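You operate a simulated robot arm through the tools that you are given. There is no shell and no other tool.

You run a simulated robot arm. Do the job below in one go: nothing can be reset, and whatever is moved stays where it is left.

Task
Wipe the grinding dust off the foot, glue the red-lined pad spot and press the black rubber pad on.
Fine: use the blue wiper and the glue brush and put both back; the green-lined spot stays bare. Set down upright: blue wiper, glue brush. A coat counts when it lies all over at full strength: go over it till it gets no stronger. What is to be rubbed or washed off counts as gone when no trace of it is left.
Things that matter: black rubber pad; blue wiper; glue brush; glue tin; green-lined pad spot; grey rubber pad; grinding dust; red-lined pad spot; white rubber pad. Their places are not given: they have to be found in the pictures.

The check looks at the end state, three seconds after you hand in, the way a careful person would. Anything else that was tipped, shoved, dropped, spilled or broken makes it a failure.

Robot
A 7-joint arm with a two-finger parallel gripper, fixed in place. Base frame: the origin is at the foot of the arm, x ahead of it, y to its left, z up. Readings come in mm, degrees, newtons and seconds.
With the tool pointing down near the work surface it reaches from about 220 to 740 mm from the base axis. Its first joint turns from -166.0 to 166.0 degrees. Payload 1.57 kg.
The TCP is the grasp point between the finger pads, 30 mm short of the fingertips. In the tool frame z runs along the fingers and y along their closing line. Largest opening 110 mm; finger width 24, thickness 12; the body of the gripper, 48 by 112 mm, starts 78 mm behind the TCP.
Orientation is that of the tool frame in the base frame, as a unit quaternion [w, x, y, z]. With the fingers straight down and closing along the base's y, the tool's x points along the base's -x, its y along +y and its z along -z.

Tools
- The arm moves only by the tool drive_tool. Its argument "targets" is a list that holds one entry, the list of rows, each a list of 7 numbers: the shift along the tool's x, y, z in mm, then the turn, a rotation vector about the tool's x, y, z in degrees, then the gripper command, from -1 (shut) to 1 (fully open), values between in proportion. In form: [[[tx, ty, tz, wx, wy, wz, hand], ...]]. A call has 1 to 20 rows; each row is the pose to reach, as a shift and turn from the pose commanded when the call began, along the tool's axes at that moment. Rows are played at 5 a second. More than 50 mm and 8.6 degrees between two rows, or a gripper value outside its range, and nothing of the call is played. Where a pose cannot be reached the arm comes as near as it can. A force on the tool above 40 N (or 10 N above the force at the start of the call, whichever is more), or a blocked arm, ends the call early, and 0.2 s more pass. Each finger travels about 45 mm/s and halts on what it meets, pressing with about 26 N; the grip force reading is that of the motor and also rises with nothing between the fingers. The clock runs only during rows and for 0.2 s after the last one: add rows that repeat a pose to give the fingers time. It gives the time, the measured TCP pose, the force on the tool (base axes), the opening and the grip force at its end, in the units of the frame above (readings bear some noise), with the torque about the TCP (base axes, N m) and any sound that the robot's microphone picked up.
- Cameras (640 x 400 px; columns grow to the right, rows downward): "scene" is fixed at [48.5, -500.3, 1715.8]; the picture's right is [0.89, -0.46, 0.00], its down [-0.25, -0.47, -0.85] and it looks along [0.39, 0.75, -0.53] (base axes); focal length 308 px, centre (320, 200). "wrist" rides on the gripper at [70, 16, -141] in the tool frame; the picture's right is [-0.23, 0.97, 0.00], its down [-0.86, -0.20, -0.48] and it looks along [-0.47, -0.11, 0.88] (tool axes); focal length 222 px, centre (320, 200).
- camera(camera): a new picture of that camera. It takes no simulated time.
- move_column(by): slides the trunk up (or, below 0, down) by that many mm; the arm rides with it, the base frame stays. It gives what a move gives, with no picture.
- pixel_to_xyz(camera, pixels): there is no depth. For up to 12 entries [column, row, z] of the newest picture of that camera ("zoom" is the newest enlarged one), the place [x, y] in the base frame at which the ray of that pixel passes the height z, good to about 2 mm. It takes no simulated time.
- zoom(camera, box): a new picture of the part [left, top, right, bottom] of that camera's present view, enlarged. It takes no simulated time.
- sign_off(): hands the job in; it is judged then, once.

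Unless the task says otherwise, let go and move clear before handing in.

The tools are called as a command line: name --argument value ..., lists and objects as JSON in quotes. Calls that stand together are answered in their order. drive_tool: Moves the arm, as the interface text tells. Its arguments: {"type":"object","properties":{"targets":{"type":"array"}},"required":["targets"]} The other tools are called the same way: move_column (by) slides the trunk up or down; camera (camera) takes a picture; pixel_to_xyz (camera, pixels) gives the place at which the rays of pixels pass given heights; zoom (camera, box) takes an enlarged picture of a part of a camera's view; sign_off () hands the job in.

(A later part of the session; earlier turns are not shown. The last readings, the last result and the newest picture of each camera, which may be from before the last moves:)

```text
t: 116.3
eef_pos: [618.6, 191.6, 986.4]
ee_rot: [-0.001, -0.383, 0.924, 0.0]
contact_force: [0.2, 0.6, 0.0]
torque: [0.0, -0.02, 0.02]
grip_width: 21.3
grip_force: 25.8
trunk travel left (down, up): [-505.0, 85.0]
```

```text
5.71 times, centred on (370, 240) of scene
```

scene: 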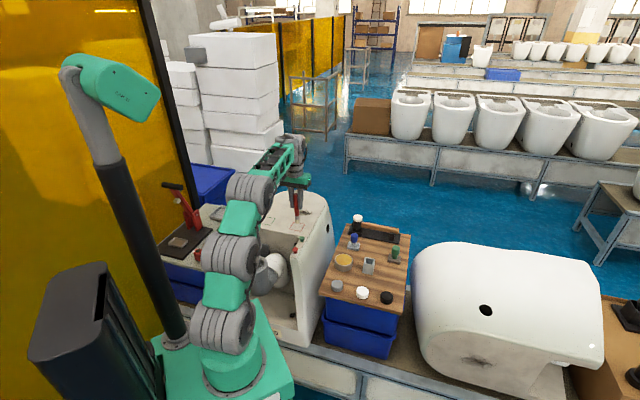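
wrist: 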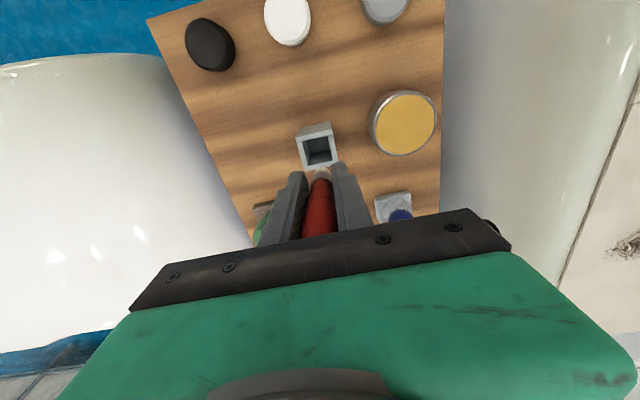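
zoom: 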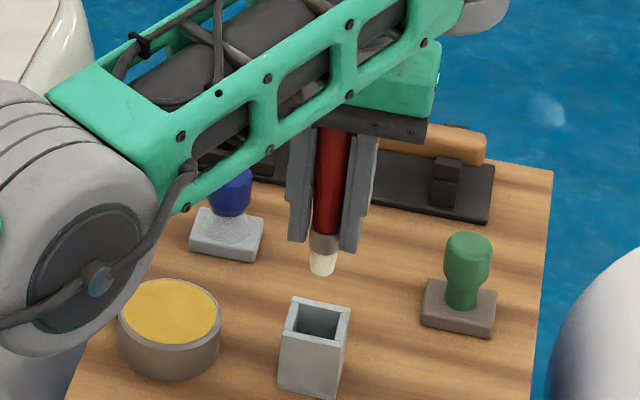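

pixel_to_xyz --camera "scene" --pixels '[[370.4, 252.8, 915], [370.4, 252.8, 925], [370.4, 252.8, 935], [370.4, 252.8, 945]]'

pixel_to_xyz --camera "wrist" --pixels '[[321.9, 168, 915], [321.9, 168, 925], [321.9, 168, 935], [319, 147, 889]]'

zoom --camera "scene" --box '[358, 225, 382, 265]'

zoom --camera "wrist" --box '[290, 130, 350, 190]'

```text
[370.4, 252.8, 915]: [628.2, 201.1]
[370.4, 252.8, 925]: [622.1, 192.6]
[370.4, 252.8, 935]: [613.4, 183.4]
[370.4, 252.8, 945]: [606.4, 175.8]
```

```text
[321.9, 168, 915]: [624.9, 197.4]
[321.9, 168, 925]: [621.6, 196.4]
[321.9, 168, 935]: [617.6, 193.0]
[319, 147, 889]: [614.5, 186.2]
```

```text
10.00 times, centred on (370, 245) of scene
```

zoom: 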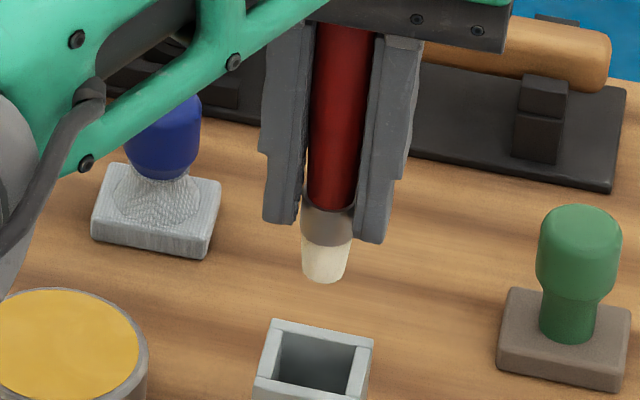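

```text
6.67 times, centred on (320, 160) of wrist
```

zoom: 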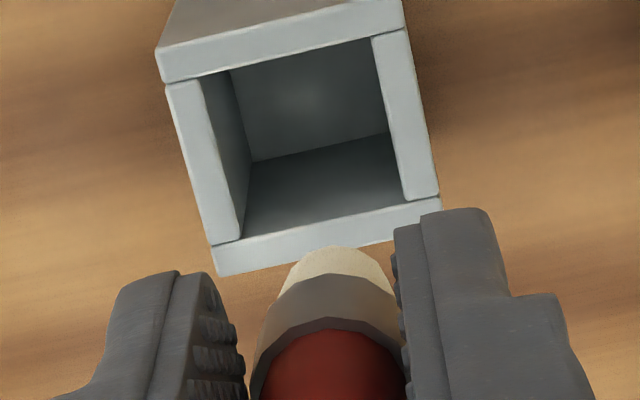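

pixel_to_xyz --camera "wrist" --pixels '[[318.1, 152.3, 889], [322.5, 174.7, 925], [322.5, 174.7, 920], [296.75, 142.3, 889], [332.4, 134.2, 889], [338.4, 161.8, 889], [305, 171.2, 889]]'

```text
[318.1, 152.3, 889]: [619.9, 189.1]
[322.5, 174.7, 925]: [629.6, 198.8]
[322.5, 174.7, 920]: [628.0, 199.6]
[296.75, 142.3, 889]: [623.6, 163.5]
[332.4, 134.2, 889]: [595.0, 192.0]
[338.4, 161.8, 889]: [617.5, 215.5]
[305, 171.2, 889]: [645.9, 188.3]
```

Triangulating, the bristle tip is near (628, 199.5, 916), so the brush has tilted about 10° about the finger axis and slid up in the grip. I'll tilt the tool by 10° to bring the brush upright and re-check.

drive_tool --targets '[[[0, 0, 0, 0, 5, 0, -1], [0, 0, 0, 0, 10, 0, -1], [0, 0, 0, 0, 10, 0, -1]]]'

zoom --camera "wrist" --box '[270, 110, 370, 210]'

zoom --camera "scene" --box '[358, 215, 382, 275]'

```text
t: 117.1
eef_pos: [619.0, 191.4, 986.1]
ee_rot: [-0.082, -0.381, 0.92, -0.034]
contact_force: [-0.6, 0.7, -0.2]
torque: [0.0, 0.02, -0.01]
grip_width: 21.1
grip_force: 26.0
trunk travel left (down, up): [-505.0, 85.0]
```

```text
4.00 times, centred on (320, 160) of wrist
```

zoom: 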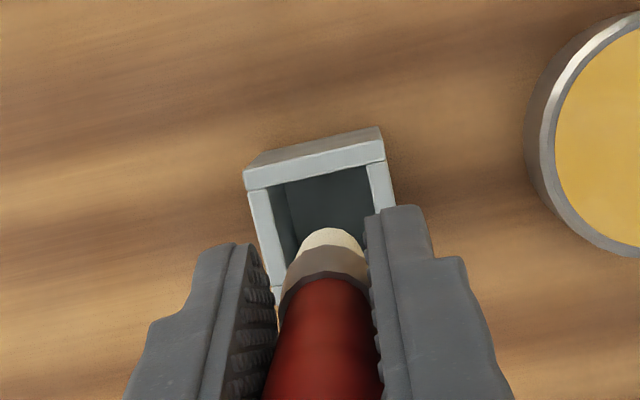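

```text
6.67 times, centred on (370, 245) of scene
```

zoom: 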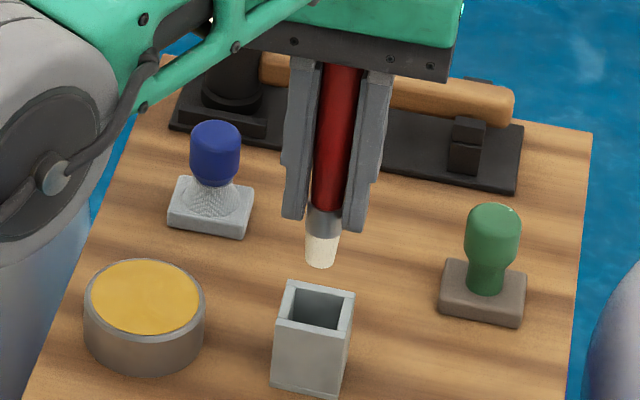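

pixel_to_xyz --camera "wrist" --pixels '[[323.25, 174, 914], [323.25, 174, 920], [301.5, 157, 889], [337, 149, 889]]'

pixel_to_xyz --camera "scene" --pixels '[[370, 254.4, 910], [370, 254.4, 916], [370, 254.4, 922], [372.7, 245.5, 945], [372.7, 245.5, 950]]'

```text
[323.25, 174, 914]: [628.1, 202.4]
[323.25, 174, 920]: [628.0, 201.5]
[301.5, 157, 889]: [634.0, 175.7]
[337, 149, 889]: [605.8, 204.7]
```

```text
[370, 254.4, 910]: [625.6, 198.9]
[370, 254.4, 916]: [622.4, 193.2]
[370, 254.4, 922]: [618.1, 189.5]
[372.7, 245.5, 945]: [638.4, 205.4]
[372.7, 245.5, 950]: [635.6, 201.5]
```

pixel_to_xyz refers to the last full wrist picture, taken before the tilt, so I need a fresh one.

camera --camera "wrist"

pixel_to_xyz --camera "wrist" --pixels '[[323.25, 174, 914], [323.25, 174, 920], [301.5, 154.5, 889], [336, 145, 889], [308, 182, 889], [340, 163, 889]]'

camera --camera "scene"

zoom --camera "scene" --box '[362, 250, 380, 268]'

zoom --camera "wrist" --box '[295, 140, 350, 190]'

```text
taken
```

wrist: 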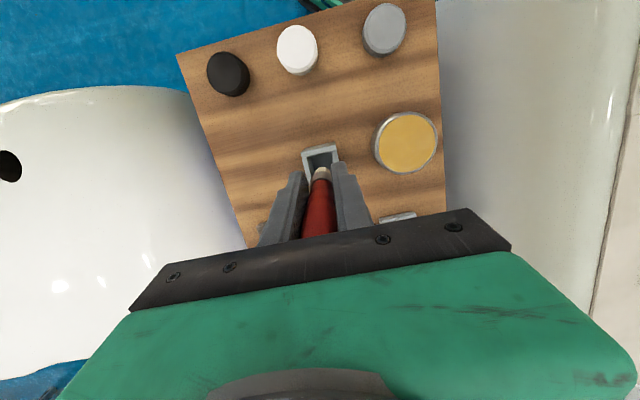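

```text
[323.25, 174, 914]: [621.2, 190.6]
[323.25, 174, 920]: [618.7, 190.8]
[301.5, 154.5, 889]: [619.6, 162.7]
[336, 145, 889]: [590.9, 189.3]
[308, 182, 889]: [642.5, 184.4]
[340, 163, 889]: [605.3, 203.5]
```

```text
taken
```

scene: 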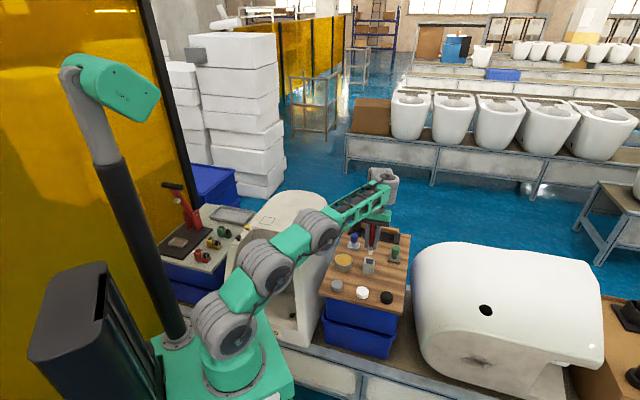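

```text
16.00 times, centred on (371, 259) of scene
```

zoom: 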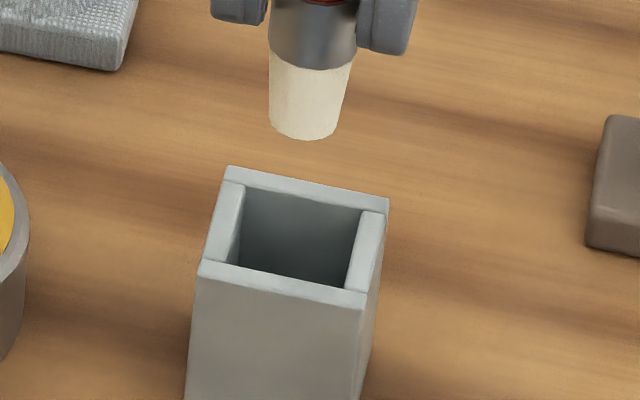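

```text
8.00 times, centred on (322, 165) of wrist
```

zoom: 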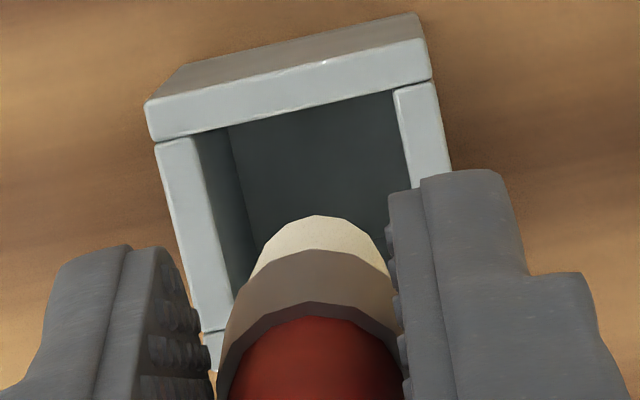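

With the fresh picture, the tip is at about (619.3, 190.8, 919), directly over the holder's centre (619.1, 189.9), and the brush is upright again. Lowering it gently into the mouth.

drive_tool --targets '[[[-1, -0.5, 10, 0, 0, 0, -1], [-2.7, -0.5, 20, 0, 0, 0, -1], [-4.5, -0.5, 30, 0, 0, 0, -1], [-6.2, -0.5, 39.5, 0, 0, 0, -1], [-6.2, -0.5, 39.5, 0, 0, 0, -1]]]'

zoom --camera "scene" --box '[358, 235, 382, 275]'

zoom --camera "wrist" --box '[280, 130, 360, 210]'

```text
t: 118.3
eef_pos: [620.6, 189.6, 946.2]
ee_rot: [-0.081, -0.381, 0.92, -0.033]
contact_force: [0.2, 0.3, 0.4]
torque: [-0.01, -0.02, 0.02]
grip_width: 21.0
grip_force: 26.2
trunk travel left (down, up): [-505.0, 85.0]
```

```text
10.00 times, centred on (370, 255) of scene
```

zoom: 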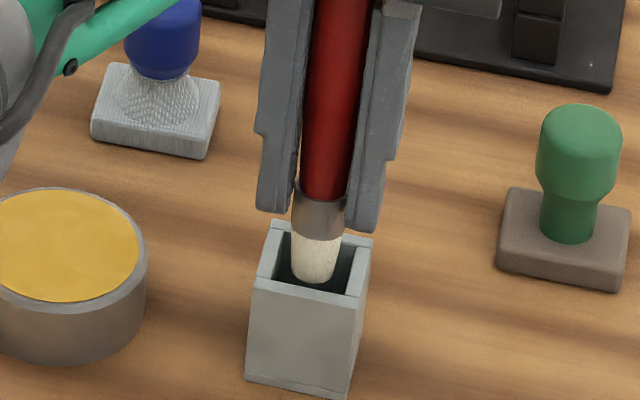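

```text
5.00 times, centred on (320, 170) of wrist
```

zoom: 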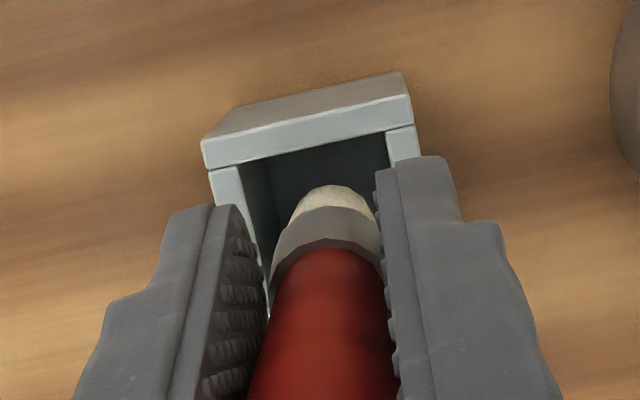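

The tip is inside the holder with no contact force. Lowering on until the fingertips are just above the rim.

drive_tool --targets '[[[-1.4, 0, 8, 0, 0, 0, -1], [-2.6, 0, 15, 0, 0, 0, -1], [-3.6, 0, 20.7, 0, 0, 0, -1], [-3.6, 0, 20.7, 0, 0, 0, -1]]]'

zoom --camera "scene" --box '[358, 235, 382, 275]'

```text
t: 119.3
eef_pos: [618.5, 189.4, 931.3]
ee_rot: [-0.075, -0.38, 0.921, -0.034]
contact_force: [1.9, 2.4, 34.0]
torque: [0.39, -0.43, 0.03]
grip_width: 21.1
grip_force: 25.7
trunk travel left (down, up): [-505.0, 85.0]
```

```text
10.00 times, centred on (370, 255) of scene
```

zoom: 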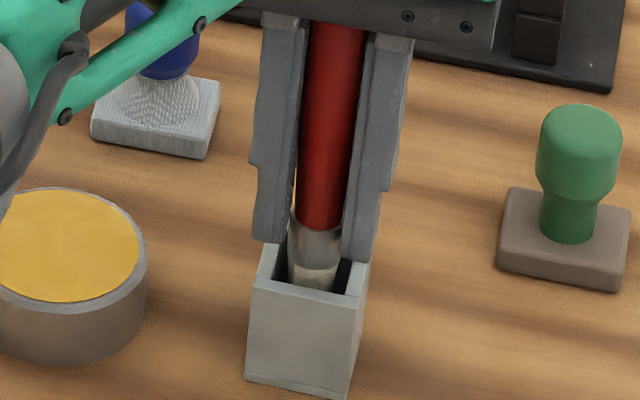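

34 N at z=931, with the torque pointing to contact about 12 mm toward +u. I'll back off a little and take a close look.

drive_tool --targets '[[[0.7, 0, -4, 0, 0, 0, -1], [1.4, 0, -8, 0, 0, 0, -1], [1.4, 0, -8, 0, 0, 0, -1]]]'

camera --camera "wrist"

camera --camera "scene"

zoom --camera "scene" --box '[360, 245, 380, 270]'

zoom --camera "wrist" --box '[295, 140, 350, 200]'

```text
t: 120.1
eef_pos: [619.5, 188.2, 933.4]
ee_rot: [-0.081, -0.382, 0.92, -0.034]
contact_force: [-0.3, 0.1, -1.1]
torque: [0.01, 0.04, -0.01]
grip_width: 21.3
grip_force: 26.0
trunk travel left (down, up): [-505.0, 85.0]
```

```text
taken
```

wrist: 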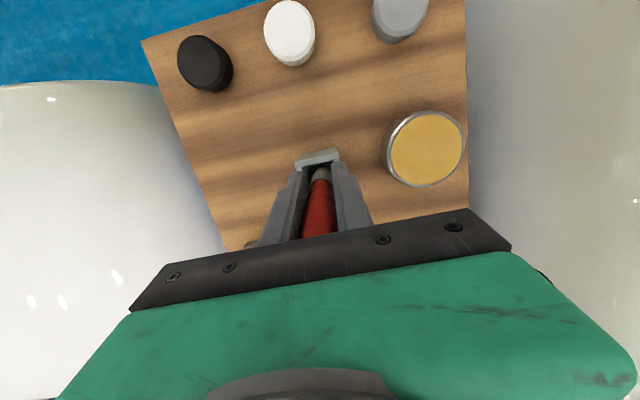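

```text
taken
```

scene: 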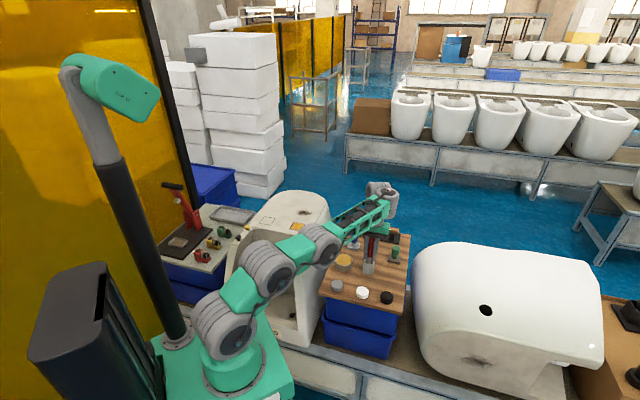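

```text
16.00 times, centred on (370, 258) of scene
```

zoom: 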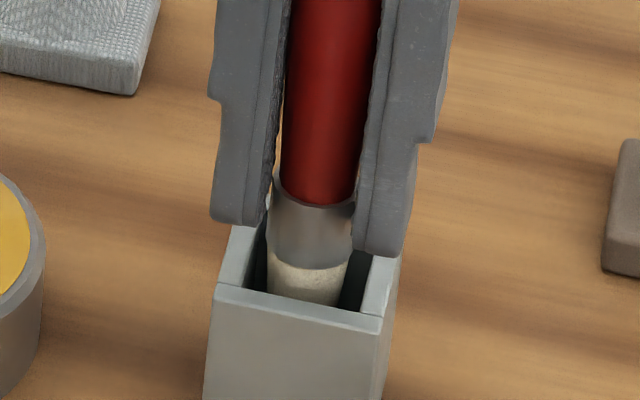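

```text
6.67 times, centred on (322, 170) of wrist
```

zoom: 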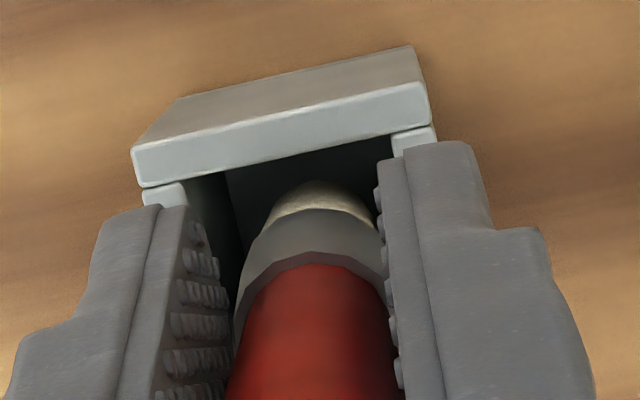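

pixel_to_xyz --camera "scene" --pixels '[[363.3, 263.7, 889], [363.3, 263.7, 899], [373.8, 265.6, 889], [373.8, 265.6, 899]]'

pixel_to_xyz --camera "wrist" --pixels '[[294, 168.5, 889], [294, 168.5, 899], [338.5, 157.5, 889], [338.5, 157.5, 899]]'

```text
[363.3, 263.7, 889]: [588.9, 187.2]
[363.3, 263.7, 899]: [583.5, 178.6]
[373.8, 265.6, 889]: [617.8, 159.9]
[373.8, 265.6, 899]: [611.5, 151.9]
```

```text
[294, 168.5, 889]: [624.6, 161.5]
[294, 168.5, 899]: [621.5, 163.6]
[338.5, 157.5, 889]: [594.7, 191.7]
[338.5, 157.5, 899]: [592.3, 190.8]
```

The geometry suggests the ferrule is catching the far (+u) wall of the holder, since the clearance is only about 4 mm. I'll shift 3.5 mm toward −u and 1.5 mm toward −v, then lower again gently.

drive_tool --targets '[[[3.4, -1.5, 0.6, 0, 0, 0, -1], [3.4, -1.5, 0.6, 0, 0, 0, -1], [2.7, -1.5, 4.5, 0, 0, 0, -1], [2.7, -1.5, 4.5, 0, 0, 0, -1]]]'

zoom --camera "scene" --box '[360, 245, 380, 270]'

```text
t: 121.1
eef_pos: [618.4, 186.2, 929.5]
ee_rot: [-0.081, -0.381, 0.92, -0.033]
contact_force: [0.5, 0.1, -0.3]
torque: [0.0, -0.01, 0.01]
grip_width: 21.0
grip_force: 25.6
trunk travel left (down, up): [-505.0, 85.0]
```

```text
16.00 times, centred on (370, 258) of scene
```

zoom: 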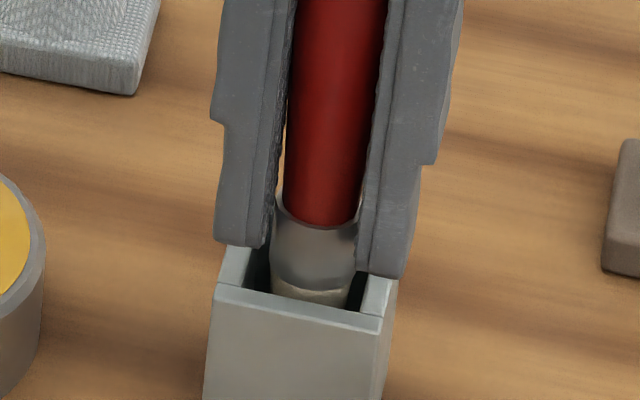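

It passes now without force at z=929.5. Continuing carefully down a bit more.

drive_tool --targets '[[[-0.4, 0, 2.5, 0, 0, 0, -1], [-0.9, 0, 5, 0, 0, 0, -1], [-0.9, 0, 5, 0, 0, 0, -1]]]'

zoom --camera "scene" --box '[360, 245, 380, 270]'

camera --camera "wrist"

zoom --camera "wrist" --box '[285, 140, 360, 210]'

```text
t: 121.9
eef_pos: [617.7, 184.8, 925.1]
ee_rot: [-0.08, -0.381, 0.92, -0.034]
contact_force: [-0.3, 0.6, -0.2]
torque: [-0.04, 0.0, -0.01]
grip_width: 21.3
grip_force: 26.0
trunk travel left (down, up): [-505.0, 85.0]
```

```text
16.00 times, centred on (370, 258) of scene
```

zoom: 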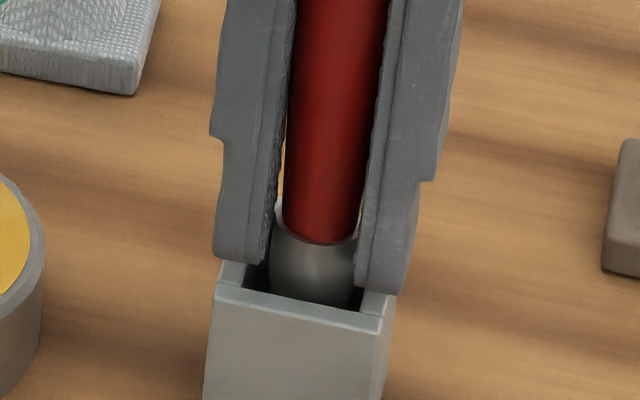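

```text
taken
```

wrist: 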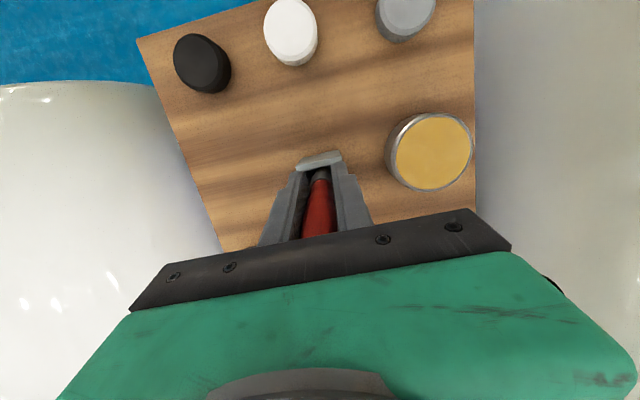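

```text
5.71 times, centred on (322, 175) of wrist
```

zoom: 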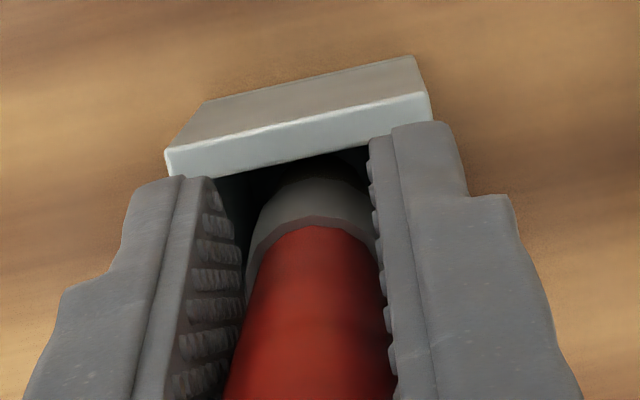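

Still free at z=925, with fingertips a few millimetres above the rim. I'll go 3 mm lower, then open just slightly so the brush slides down to the holder's floor while still guided.

drive_tool --targets '[[[-0.5, 0, 3, 0, 0, 0, -1], [-0.5, 0, 3, 0, 0, 0, -1]]]'

drive_tool --targets '[[[0, 0, 0, 0, 0, 0, -0.6], [0, 0, 0, 0, 0, 0, -0.56], [0, 0, 0, 0, 0, 0, -0.56], [0, 0, 0, 0, 0, 0, -0.56]]]'

zoom --camera "scene" --box '[355, 225, 385, 270]'

zoom --camera "wrist" --box '[285, 140, 360, 240]'

```text
t: 122.5
eef_pos: [618.9, 185.9, 921.2]
ee_rot: [-0.08, -0.381, 0.92, -0.034]
contact_force: [0.2, 0.4, 1.9]
torque: [-0.05, -0.02, 0.01]
grip_width: 21.0
grip_force: 26.2
trunk travel left (down, up): [-505.0, 85.0]
```

```text
t: 123.5
eef_pos: [616.8, 185.7, 920.7]
ee_rot: [-0.08, -0.381, 0.921, -0.034]
contact_force: [2.5, -1.3, 3.4]
torque: [-0.01, -0.1, -0.03]
grip_width: 22.0
grip_force: 0.1
trunk travel left (down, up): [-505.0, 85.0]
```

```text
8.89 times, centred on (370, 248) of scene
```

zoom: 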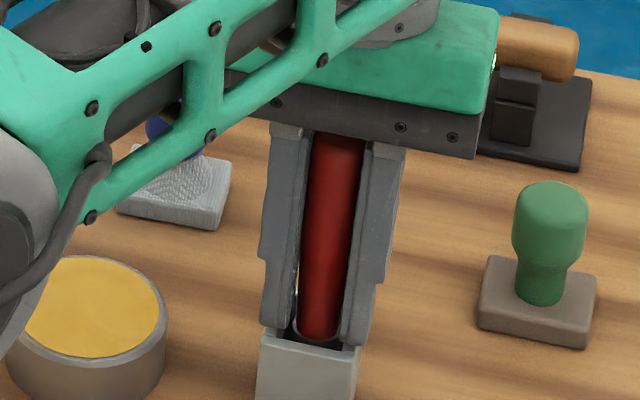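

```text
4.00 times, centred on (322, 190) of wrist
```

zoom: 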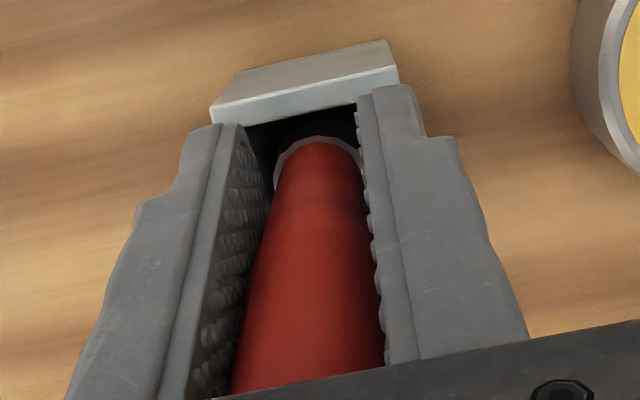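

The brush dropped about 13 mm and its ferrule is now fully inside the holder. The fingertips just touch the rim, so I'll rise 3 mm first, then open wide and withdraw straight up.

drive_tool --targets '[[[0.5, 0, -3, 0, 0, 0, -0.56], [0.5, 0, -3, 0, 0, 0, -0.5], [0.5, 0, -3, 0, 0, 0, -0.2], [0.5, 0, -3, 0, 0, 0, 0.1], [0.5, 0, -3, 0, 0, 0, 0.1]]]'

zoom --camera "scene" --box '[355, 225, 385, 270]'

zoom --camera "wrist" --box '[270, 130, 380, 240]'

```text
t: 124.7
eef_pos: [617.2, 185.6, 923.7]
ee_rot: [-0.081, -0.38, 0.921, -0.034]
contact_force: [0.1, 0.5, -0.4]
torque: [-0.01, 0.01, -0.01]
grip_width: 60.7
grip_force: 0.1
trunk travel left (down, up): [-505.0, 85.0]
```

```text
8.89 times, centred on (370, 248) of scene
```

zoom: 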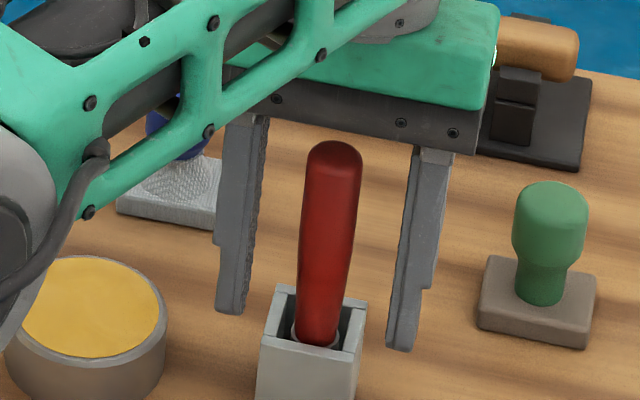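

```text
3.64 times, centred on (325, 185) of wrist
```

zoom: 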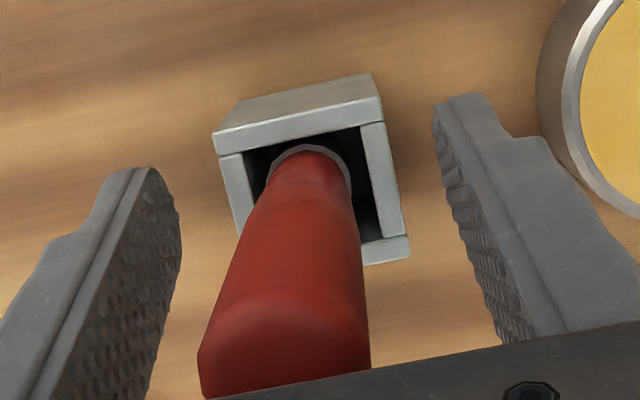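

The brush stands upright in its holder again. Withdrawing straight up.

drive_tool --targets '[[[6, 0, -35, 0, 0, 0, 0.1], [13, 0, -72, 0, 0, 0, 0.1], [20, 0, -110, 0, 0, 0, 0.1], [24, 0, -135, 0, 0, 0, 0.3], [24, 0, -135, 0, 0, 0, 0.3]]]'

camera --camera "wrist"

zoom --camera "scene" --box '[330, 205, 410, 310]'

```text
t: 125.9
eef_pos: [619.6, 185.7, 1062.3]
ee_rot: [-0.08, -0.382, 0.92, -0.034]
contact_force: [0.0, -0.5, 0.0]
torque: [0.01, -0.01, 0.0]
grip_width: 71.3
grip_force: 0.2
trunk travel left (down, up): [-505.0, 85.0]
```

```text
taken
```

wrist: 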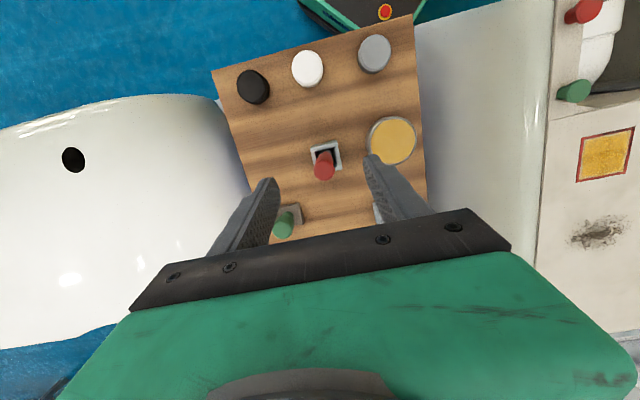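

```text
3.81 times, centred on (370, 258) of scene
```

zoom: 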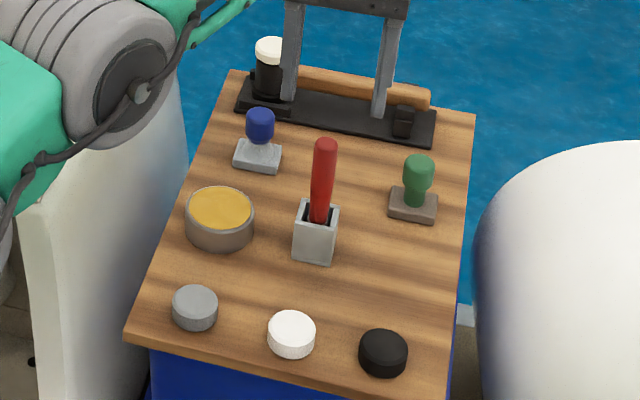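

Everything on the board stands properly. Next the black pad: moving above it at about (590, 42), with the tool back to straight down.

drive_tool --targets '[[[24, -20, 5, 0, -2.5, 0, 0.3], [50, -40, 25, 0, -5, 0, 0.3], [80, -60, 50, 0, -7.6, 0, 0.3], [109.4, -80.7, 82.6, 0, -10.2, 0, 0.3], [109.4, -80.7, 82.6, 0, -10.2, 0, 0.3]]]'

camera --camera "wrist"

zoom --camera "wrist" --box '[260, 90, 380, 210]'

```text
t: 127.1
eef_pos: [594.9, 52.5, 1002.0]
ee_rot: [0.0, -0.382, 0.924, 0.006]
contact_force: [-0.1, -0.8, 0.4]
torque: [0.03, 0.03, 0.02]
grip_width: 71.6
grip_force: 0.1
out of reach, approached as far as the arm can: row 4, 5
trunk travel left (down, up): [-505.0, 85.0]
```

```text
taken
```

wrist: 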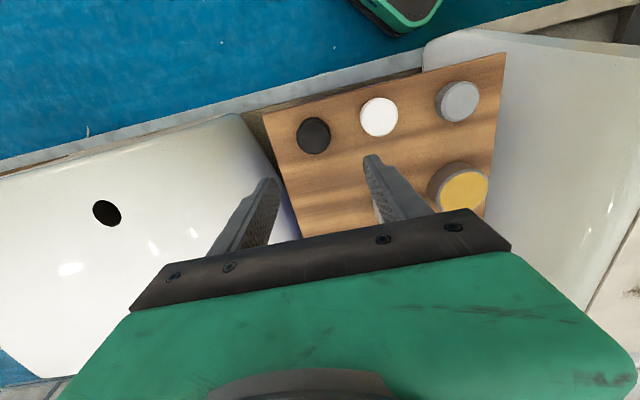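

```text
3.33 times, centred on (320, 150) of wrist
```

zoom: 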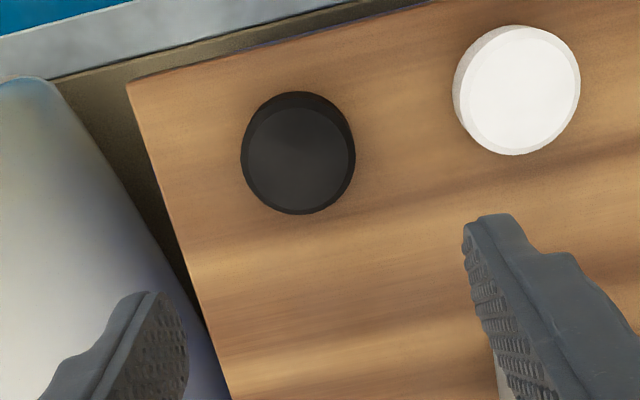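

The pose with this wrist turn hits a joint limit here. The pad is round, so I'll turn the tool by 30° and then re-centre.

drive_tool --targets '[[[0, 0, 0, 0, 0, 7.5, 0.3], [0, 0, 0, 0, 0, 15, 0.3], [0, 0, 0, 0, 0, 22.5, 0.3], [0, 0, 0, 0, 0, 30, 0.3], [0, 0, 0, 0, 0, 30, 0.3]]]'

camera --camera "wrist"

zoom --camera "wrist" --box '[260, 90, 380, 210]'

camera --camera "scene"

```text
t: 128.3
eef_pos: [588.8, 41.5, 1000.2]
ee_rot: [-0.002, -0.13, 0.992, 0.001]
contact_force: [-0.3, 1.4, -0.1]
torque: [-0.03, 0.01, -0.01]
grip_width: 71.6
grip_force: 0.1
trunk travel left (down, up): [-505.0, 85.0]
```

```text
taken
```

wrist: 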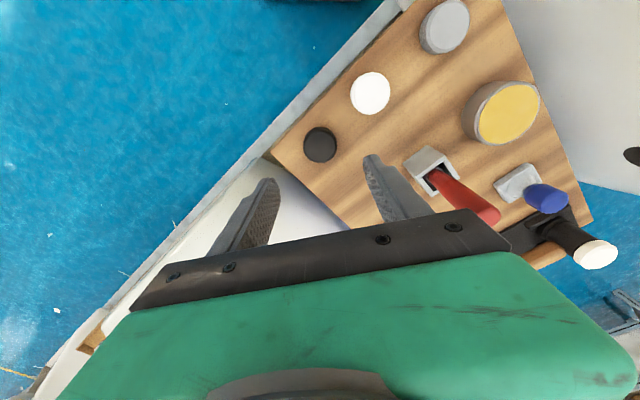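

```text
3.33 times, centred on (320, 150) of wrist
```

zoom: 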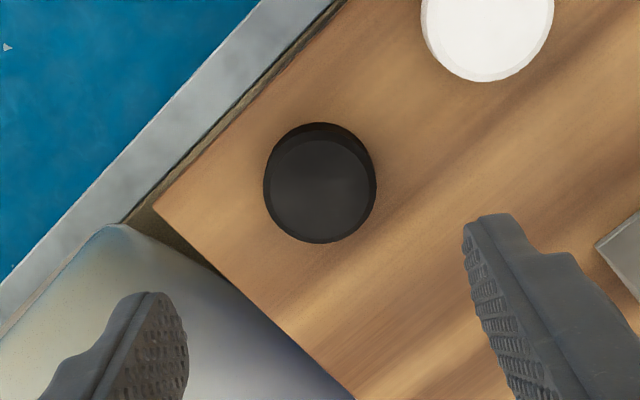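

```text
taken
```

scene: 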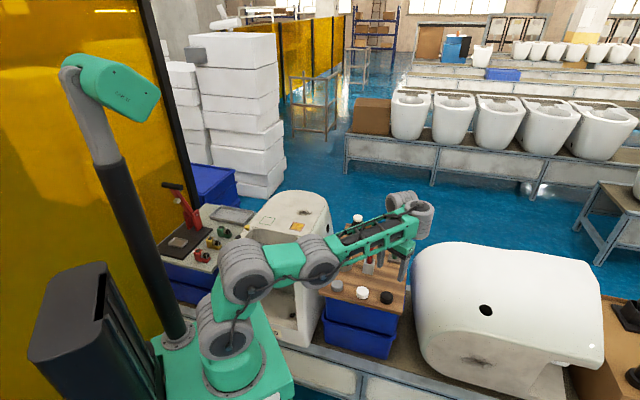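

Now the pose is exactly as commanded at (588.8, 41.5, 1000). Refining the black pad's centre from this view.

pixel_to_xyz --camera "wrist" --pixels '[[320.3, 147, 858], [320.3, 147, 860], [304.5, 147, 858], [336, 147, 858], [320, 131.5, 858], [320, 162.5, 858]]'

pixel_to_xyz --camera "scene" --pixels '[[386.7, 296.2, 858], [386.7, 296.2, 860]]'

zoom --camera "scene" --box '[374, 285, 400, 305]'

```text
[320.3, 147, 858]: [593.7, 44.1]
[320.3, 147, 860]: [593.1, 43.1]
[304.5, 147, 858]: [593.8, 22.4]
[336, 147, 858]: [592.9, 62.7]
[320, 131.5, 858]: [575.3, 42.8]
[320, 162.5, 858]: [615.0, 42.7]
```

```text
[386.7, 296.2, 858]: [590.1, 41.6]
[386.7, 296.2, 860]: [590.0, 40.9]
```

```text
16.00 times, centred on (387, 295) of scene
```

zoom: 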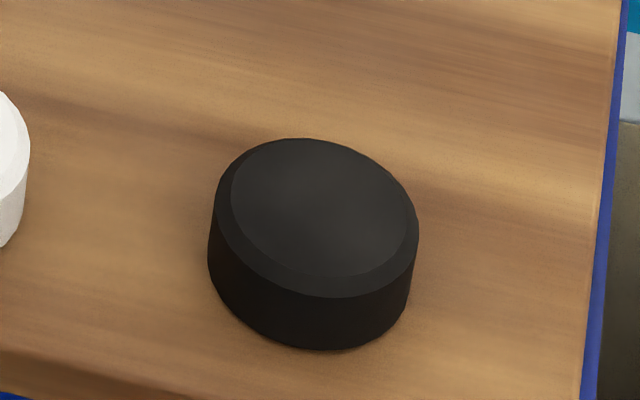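

The pad's centre is (591, 42.5). Before descending I'll check how close the other toilet's flank comes to the gripper here.

pixel_to_xyz --camera "scene" --pixels '[[412, 290, 841], [412, 290, 900], [412, 290, 950], [411, 270, 841], [411, 270, 900], [411, 270, 950], [415, 310, 841], [415, 310, 900], [486, 310, 950]]'

zoom --camera "scene" --box '[370, 200, 470, 320]'

```text
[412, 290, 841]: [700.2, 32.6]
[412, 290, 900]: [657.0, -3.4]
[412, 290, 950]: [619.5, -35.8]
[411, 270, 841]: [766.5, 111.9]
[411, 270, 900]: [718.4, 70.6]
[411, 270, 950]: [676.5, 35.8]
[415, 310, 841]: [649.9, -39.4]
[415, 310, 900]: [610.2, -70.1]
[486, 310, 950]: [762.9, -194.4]
```

```text
3.33 times, centred on (420, 260) of scene
```

zoom: 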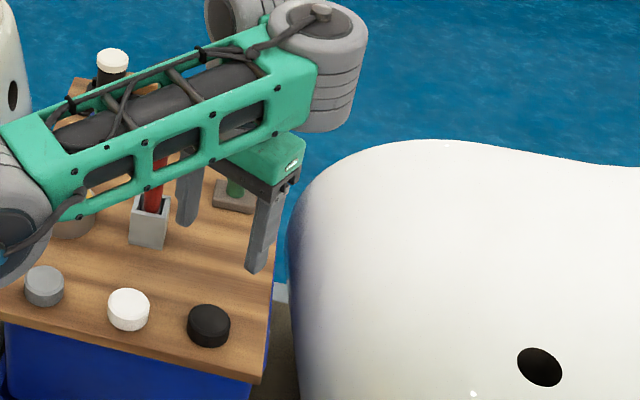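

The other toilet's flank stays at least 15 mm outside the gripper's outline here, so I'll descend around the black pad.

drive_tool --targets '[[[-2.4, 0.4, 35, 0, 0, 0, 0.3], [-2.4, 0.4, 70, 0, 0, 0, 0.3], [-2.4, 0.4, 100, 0, 0, 0, 0.3], [-2.4, 0.4, 115, 0, 0, 0, 0.3], [-2.4, 0.4, 122, 0, 0, 0, 0.3], [-2.4, 0.4, 122, 0, 0, 0, 0.3]]]'

zoom --camera "wrist" --box '[240, 110, 400, 240]'

zoom --camera "scene" --box '[360, 255, 420, 315]'

```text
t: 129.7
eef_pos: [656.8, 65.5, 922.0]
ee_rot: [-0.019, -0.129, 0.991, 0.025]
contact_force: [-0.6, 0.5, 0.6]
torque: [-0.01, -0.02, 0.02]
grip_width: 71.7
grip_force: 0.0
out of reach, approached as far as the arm can: row 1, 2, 3, 4, 5, 6
trunk travel left (down, up): [-505.0, 85.0]
```

```text
3.08 times, centred on (320, 175) of wrist
```

zoom: 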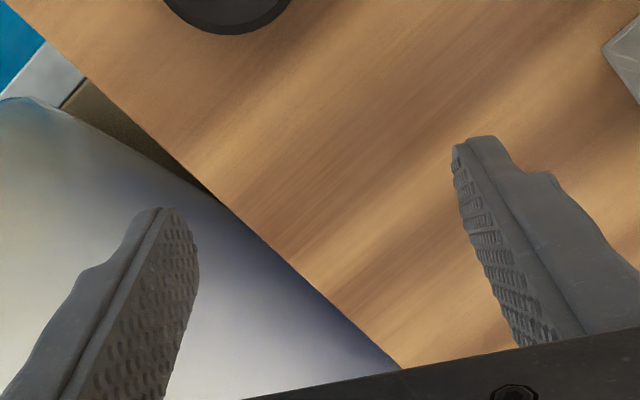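

```text
6.67 times, centred on (390, 285) of scene
```

zoom: 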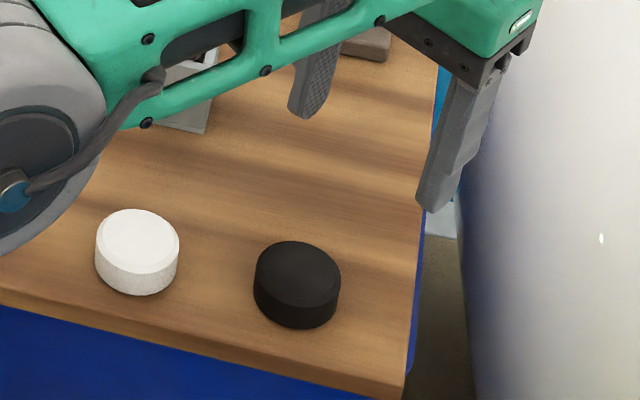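

The arm couldn't fold that low at this trunk height and drifted outward to (657, 66, 922), without touching anything. I'll reverse back up to the clear pose above the pad.

drive_tool --targets '[[[0, 0, -22, 0, 0, 0, 0.3], [0, 0, -45, 0, 0, 0, 0.3], [0, 0, -70, 0, 0, 0, 0.3], [0, 0, -95, 0, 0, 0, 0.3], [0, 0, -125, 0, 0, 0, 0.3], [0, 0, -125, 0, 0, 0, 0.3], [0, 0, -125, 0, 0, 0, 0.3]]]'

camera --camera "scene"

camera --camera "wrist"

```text
t: 131.3
eef_pos: [592.0, 41.5, 1001.9]
ee_rot: [0.001, -0.13, 0.991, 0.0]
contact_force: [1.0, -0.2, 0.9]
torque: [0.01, -0.02, 0.0]
grip_width: 71.6
grip_force: 0.0
out of reach, approached as far as the arm can: row 1, 2, 3, 4
trunk travel left (down, up): [-505.0, 85.0]
```

```text
taken
```

scene: 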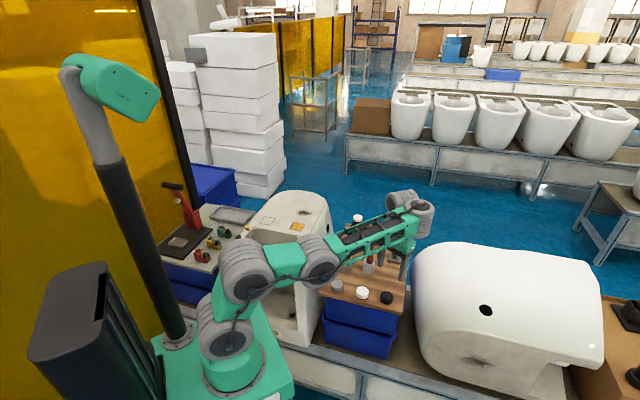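

```text
taken
```

wrist: 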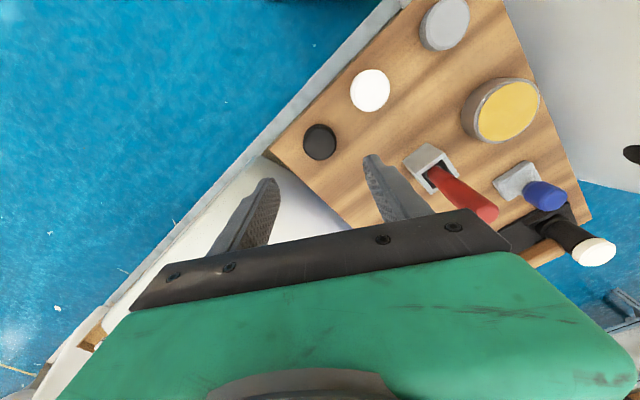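

Back above the pad at (592, 41.5, 1002). Lowering the trunk instead would keep this arm shape, so I'll first check how high the elbow parts are above the foot and board.

zoom --camera "scene" --box '[190, 170, 450, 380]'

pixel_to_xyz --camera "scene" --pixels '[[320, 255, 1000], [320, 255, 1050], [320, 255, 1100], [320, 255, 1150], [245, 265, 1050], [245, 265, 1150], [245, 265, 1250], [355, 245, 1050], [355, 245, 1100], [355, 245, 1150]]'

```text
1.90 times, centred on (320, 275) of scene
```

zoom: 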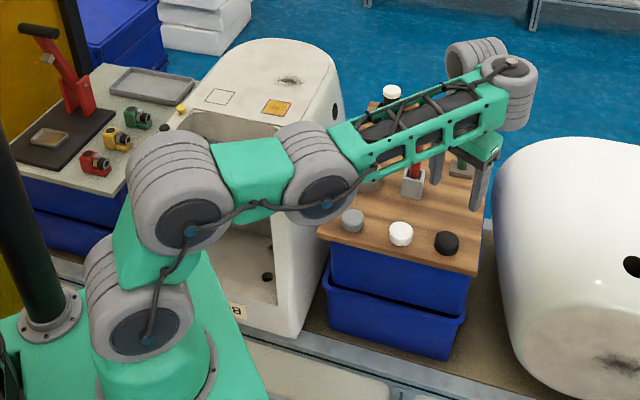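

```text
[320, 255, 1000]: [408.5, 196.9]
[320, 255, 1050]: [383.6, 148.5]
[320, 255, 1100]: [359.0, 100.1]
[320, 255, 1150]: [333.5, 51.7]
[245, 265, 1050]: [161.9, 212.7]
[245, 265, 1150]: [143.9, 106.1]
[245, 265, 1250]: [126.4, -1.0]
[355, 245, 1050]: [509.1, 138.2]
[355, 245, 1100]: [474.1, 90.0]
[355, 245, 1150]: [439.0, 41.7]
```

The elbow parts are over free space near (345, 60, 1140), well away from the foot and board. I'll lower the trunk 100 mm first and check.

move_column --by -100

camera --camera "scene"

camera --camera "wrist"

zoom --camera "wrist" --box '[240, 110, 400, 240]'

zoom --camera "scene" --box '[340, 220, 440, 320]'

```text
t: 132.6
eef_pos: [590.7, 42.5, 902.1]
ee_rot: [0.0, -0.131, 0.991, 0.002]
contact_force: [-1.0, 0.3, -0.5]
torque: [-0.02, -0.02, -0.02]
grip_width: 71.5
grip_force: 0.1
trunk travel left (down, up): [-405.0, 185.0]
```

```text
taken
```

scene: 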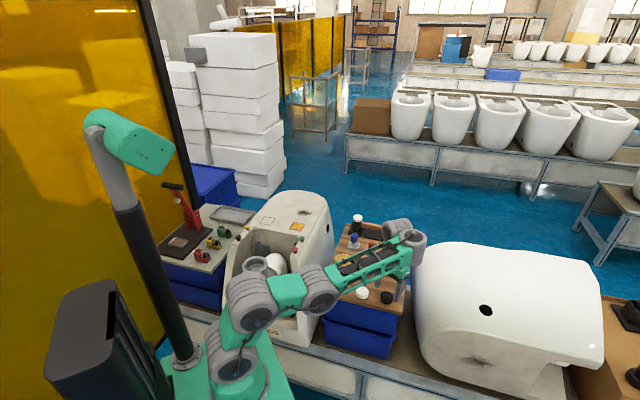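

```text
taken
```

wrist: 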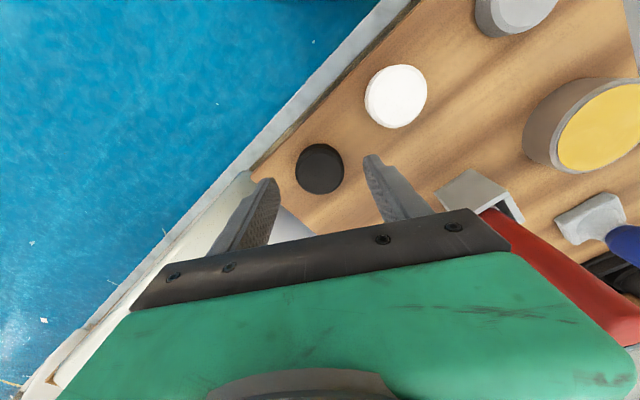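

```text
3.08 times, centred on (320, 175) of wrist
```

zoom: 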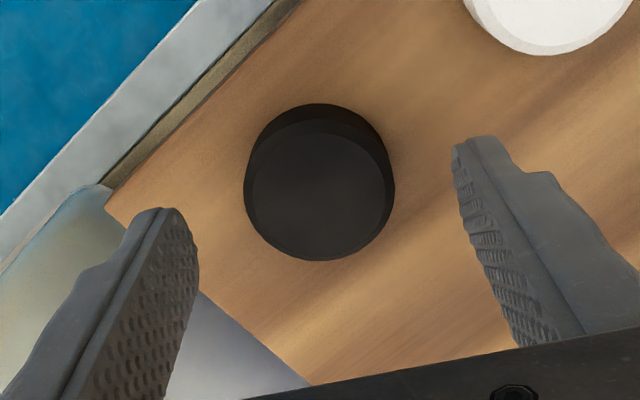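

```text
4.00 times, centred on (390, 270) of scene
```

zoom: 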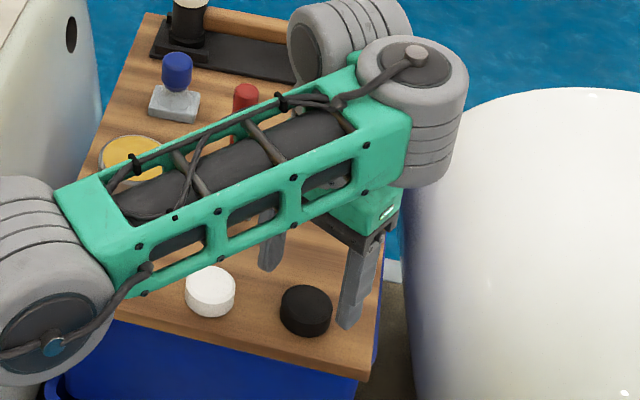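

TCP is at (590.7, 42.5, 902) above the pad with no contact. A wrist drum hangs on the side where the brush stands, so I'll check that clearance before the last 24 mm.

pixel_to_xyz --camera "scene" --pixels '[[378, 215, 1030], [378, 215, 1060], [378, 215, 1100], [396, 205, 1060], [396, 205, 1100], [351.5, 227, 984], [351.3, 224, 984]]'

zoom --camera "scene" --box '[335, 195, 425, 265]'

```text
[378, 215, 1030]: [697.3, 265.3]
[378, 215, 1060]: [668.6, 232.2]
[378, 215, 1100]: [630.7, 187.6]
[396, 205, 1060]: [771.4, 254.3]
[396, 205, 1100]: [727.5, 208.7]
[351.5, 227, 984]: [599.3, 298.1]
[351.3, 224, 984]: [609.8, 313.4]
```

```text
5.71 times, centred on (380, 230) of scene
```

zoom: 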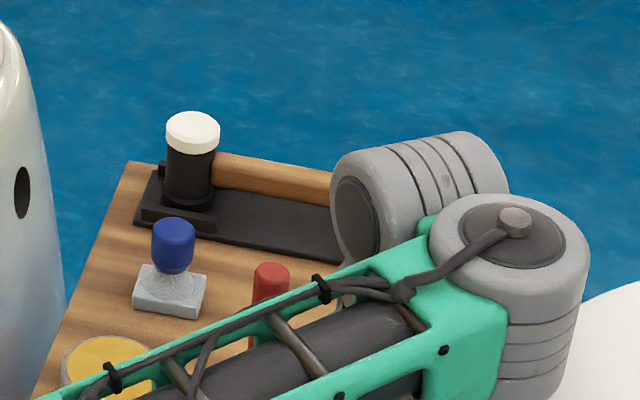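

The wrist drum's underside stays above the brush top and well to the side. Lowering the last 24 mm with the trunk.

move_column --by -24

zoom --camera "wrist" --box '[240, 110, 400, 240]'

zoom --camera "scene" --box '[340, 220, 440, 320]'

```text
t: 133.3
eef_pos: [591.2, 43.0, 879.4]
ee_rot: [0.001, -0.13, 0.991, 0.001]
contact_force: [0.5, 0.4, -0.6]
torque: [0.01, 0.02, 0.0]
grip_width: 71.4
grip_force: 0.0
trunk travel left (down, up): [-381.0, 209.0]
```

```text
3.08 times, centred on (320, 175) of wrist
```

zoom: 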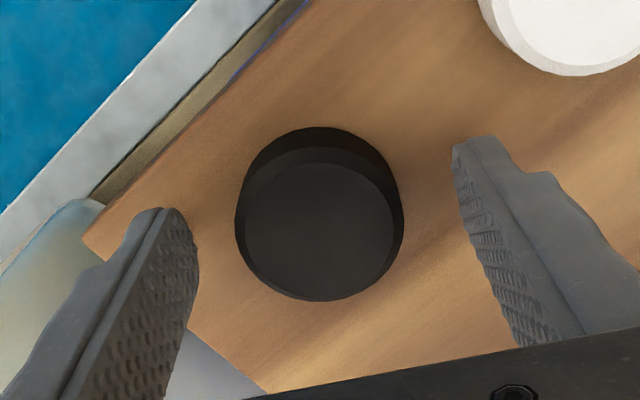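

```text
4.00 times, centred on (390, 270) of scene
```

zoom: 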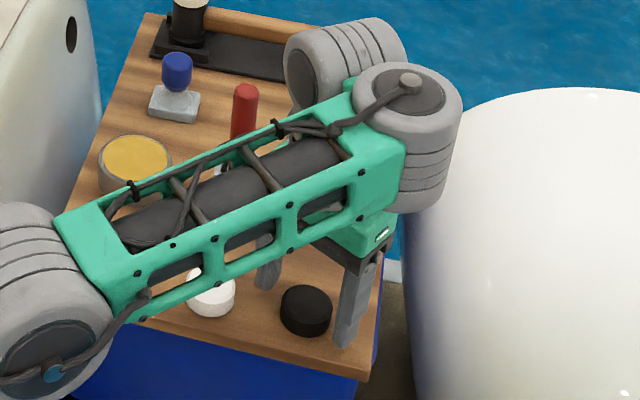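

The fingertips are now beside the pad. Going 3 mm lower for a deeper hold, then closing.

move_column --by -3

drive_tool --targets '[[[0, 0, 0, 0, 0, 0, 0], [0, 0, 0, 0, 0, 0, -0.3], [0, 0, 0, 0, 0, 0, -1], [0, 0, 0, 0, 0, 0, -1], [0, 0, 0, 0, 0, 0, -1]]]'

zoom --camera "wrist" --box '[240, 110, 400, 240]'

```text
t: 133.8
eef_pos: [590.9, 42.4, 875.2]
ee_rot: [0.001, -0.13, 0.991, 0.001]
contact_force: [0.5, 1.6, 0.3]
torque: [-0.01, -0.01, -0.06]
grip_width: 71.4
grip_force: 0.1
trunk travel left (down, up): [-378.0, 212.0]
```

```text
t: 135.0
eef_pos: [592.2, 42.2, 875.8]
ee_rot: [0.001, -0.13, 0.991, 0.001]
contact_force: [0.1, -0.9, 0.9]
torque: [-0.05, 0.0, 0.0]
grip_width: 42.1
grip_force: 25.5
trunk travel left (down, up): [-378.0, 212.0]
```

```text
3.08 times, centred on (320, 175) of wrist
```

zoom: 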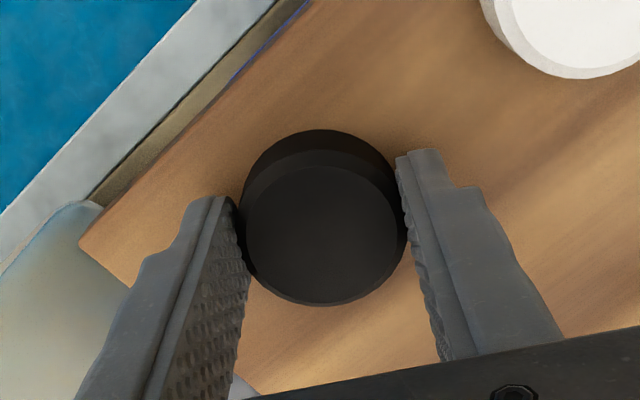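

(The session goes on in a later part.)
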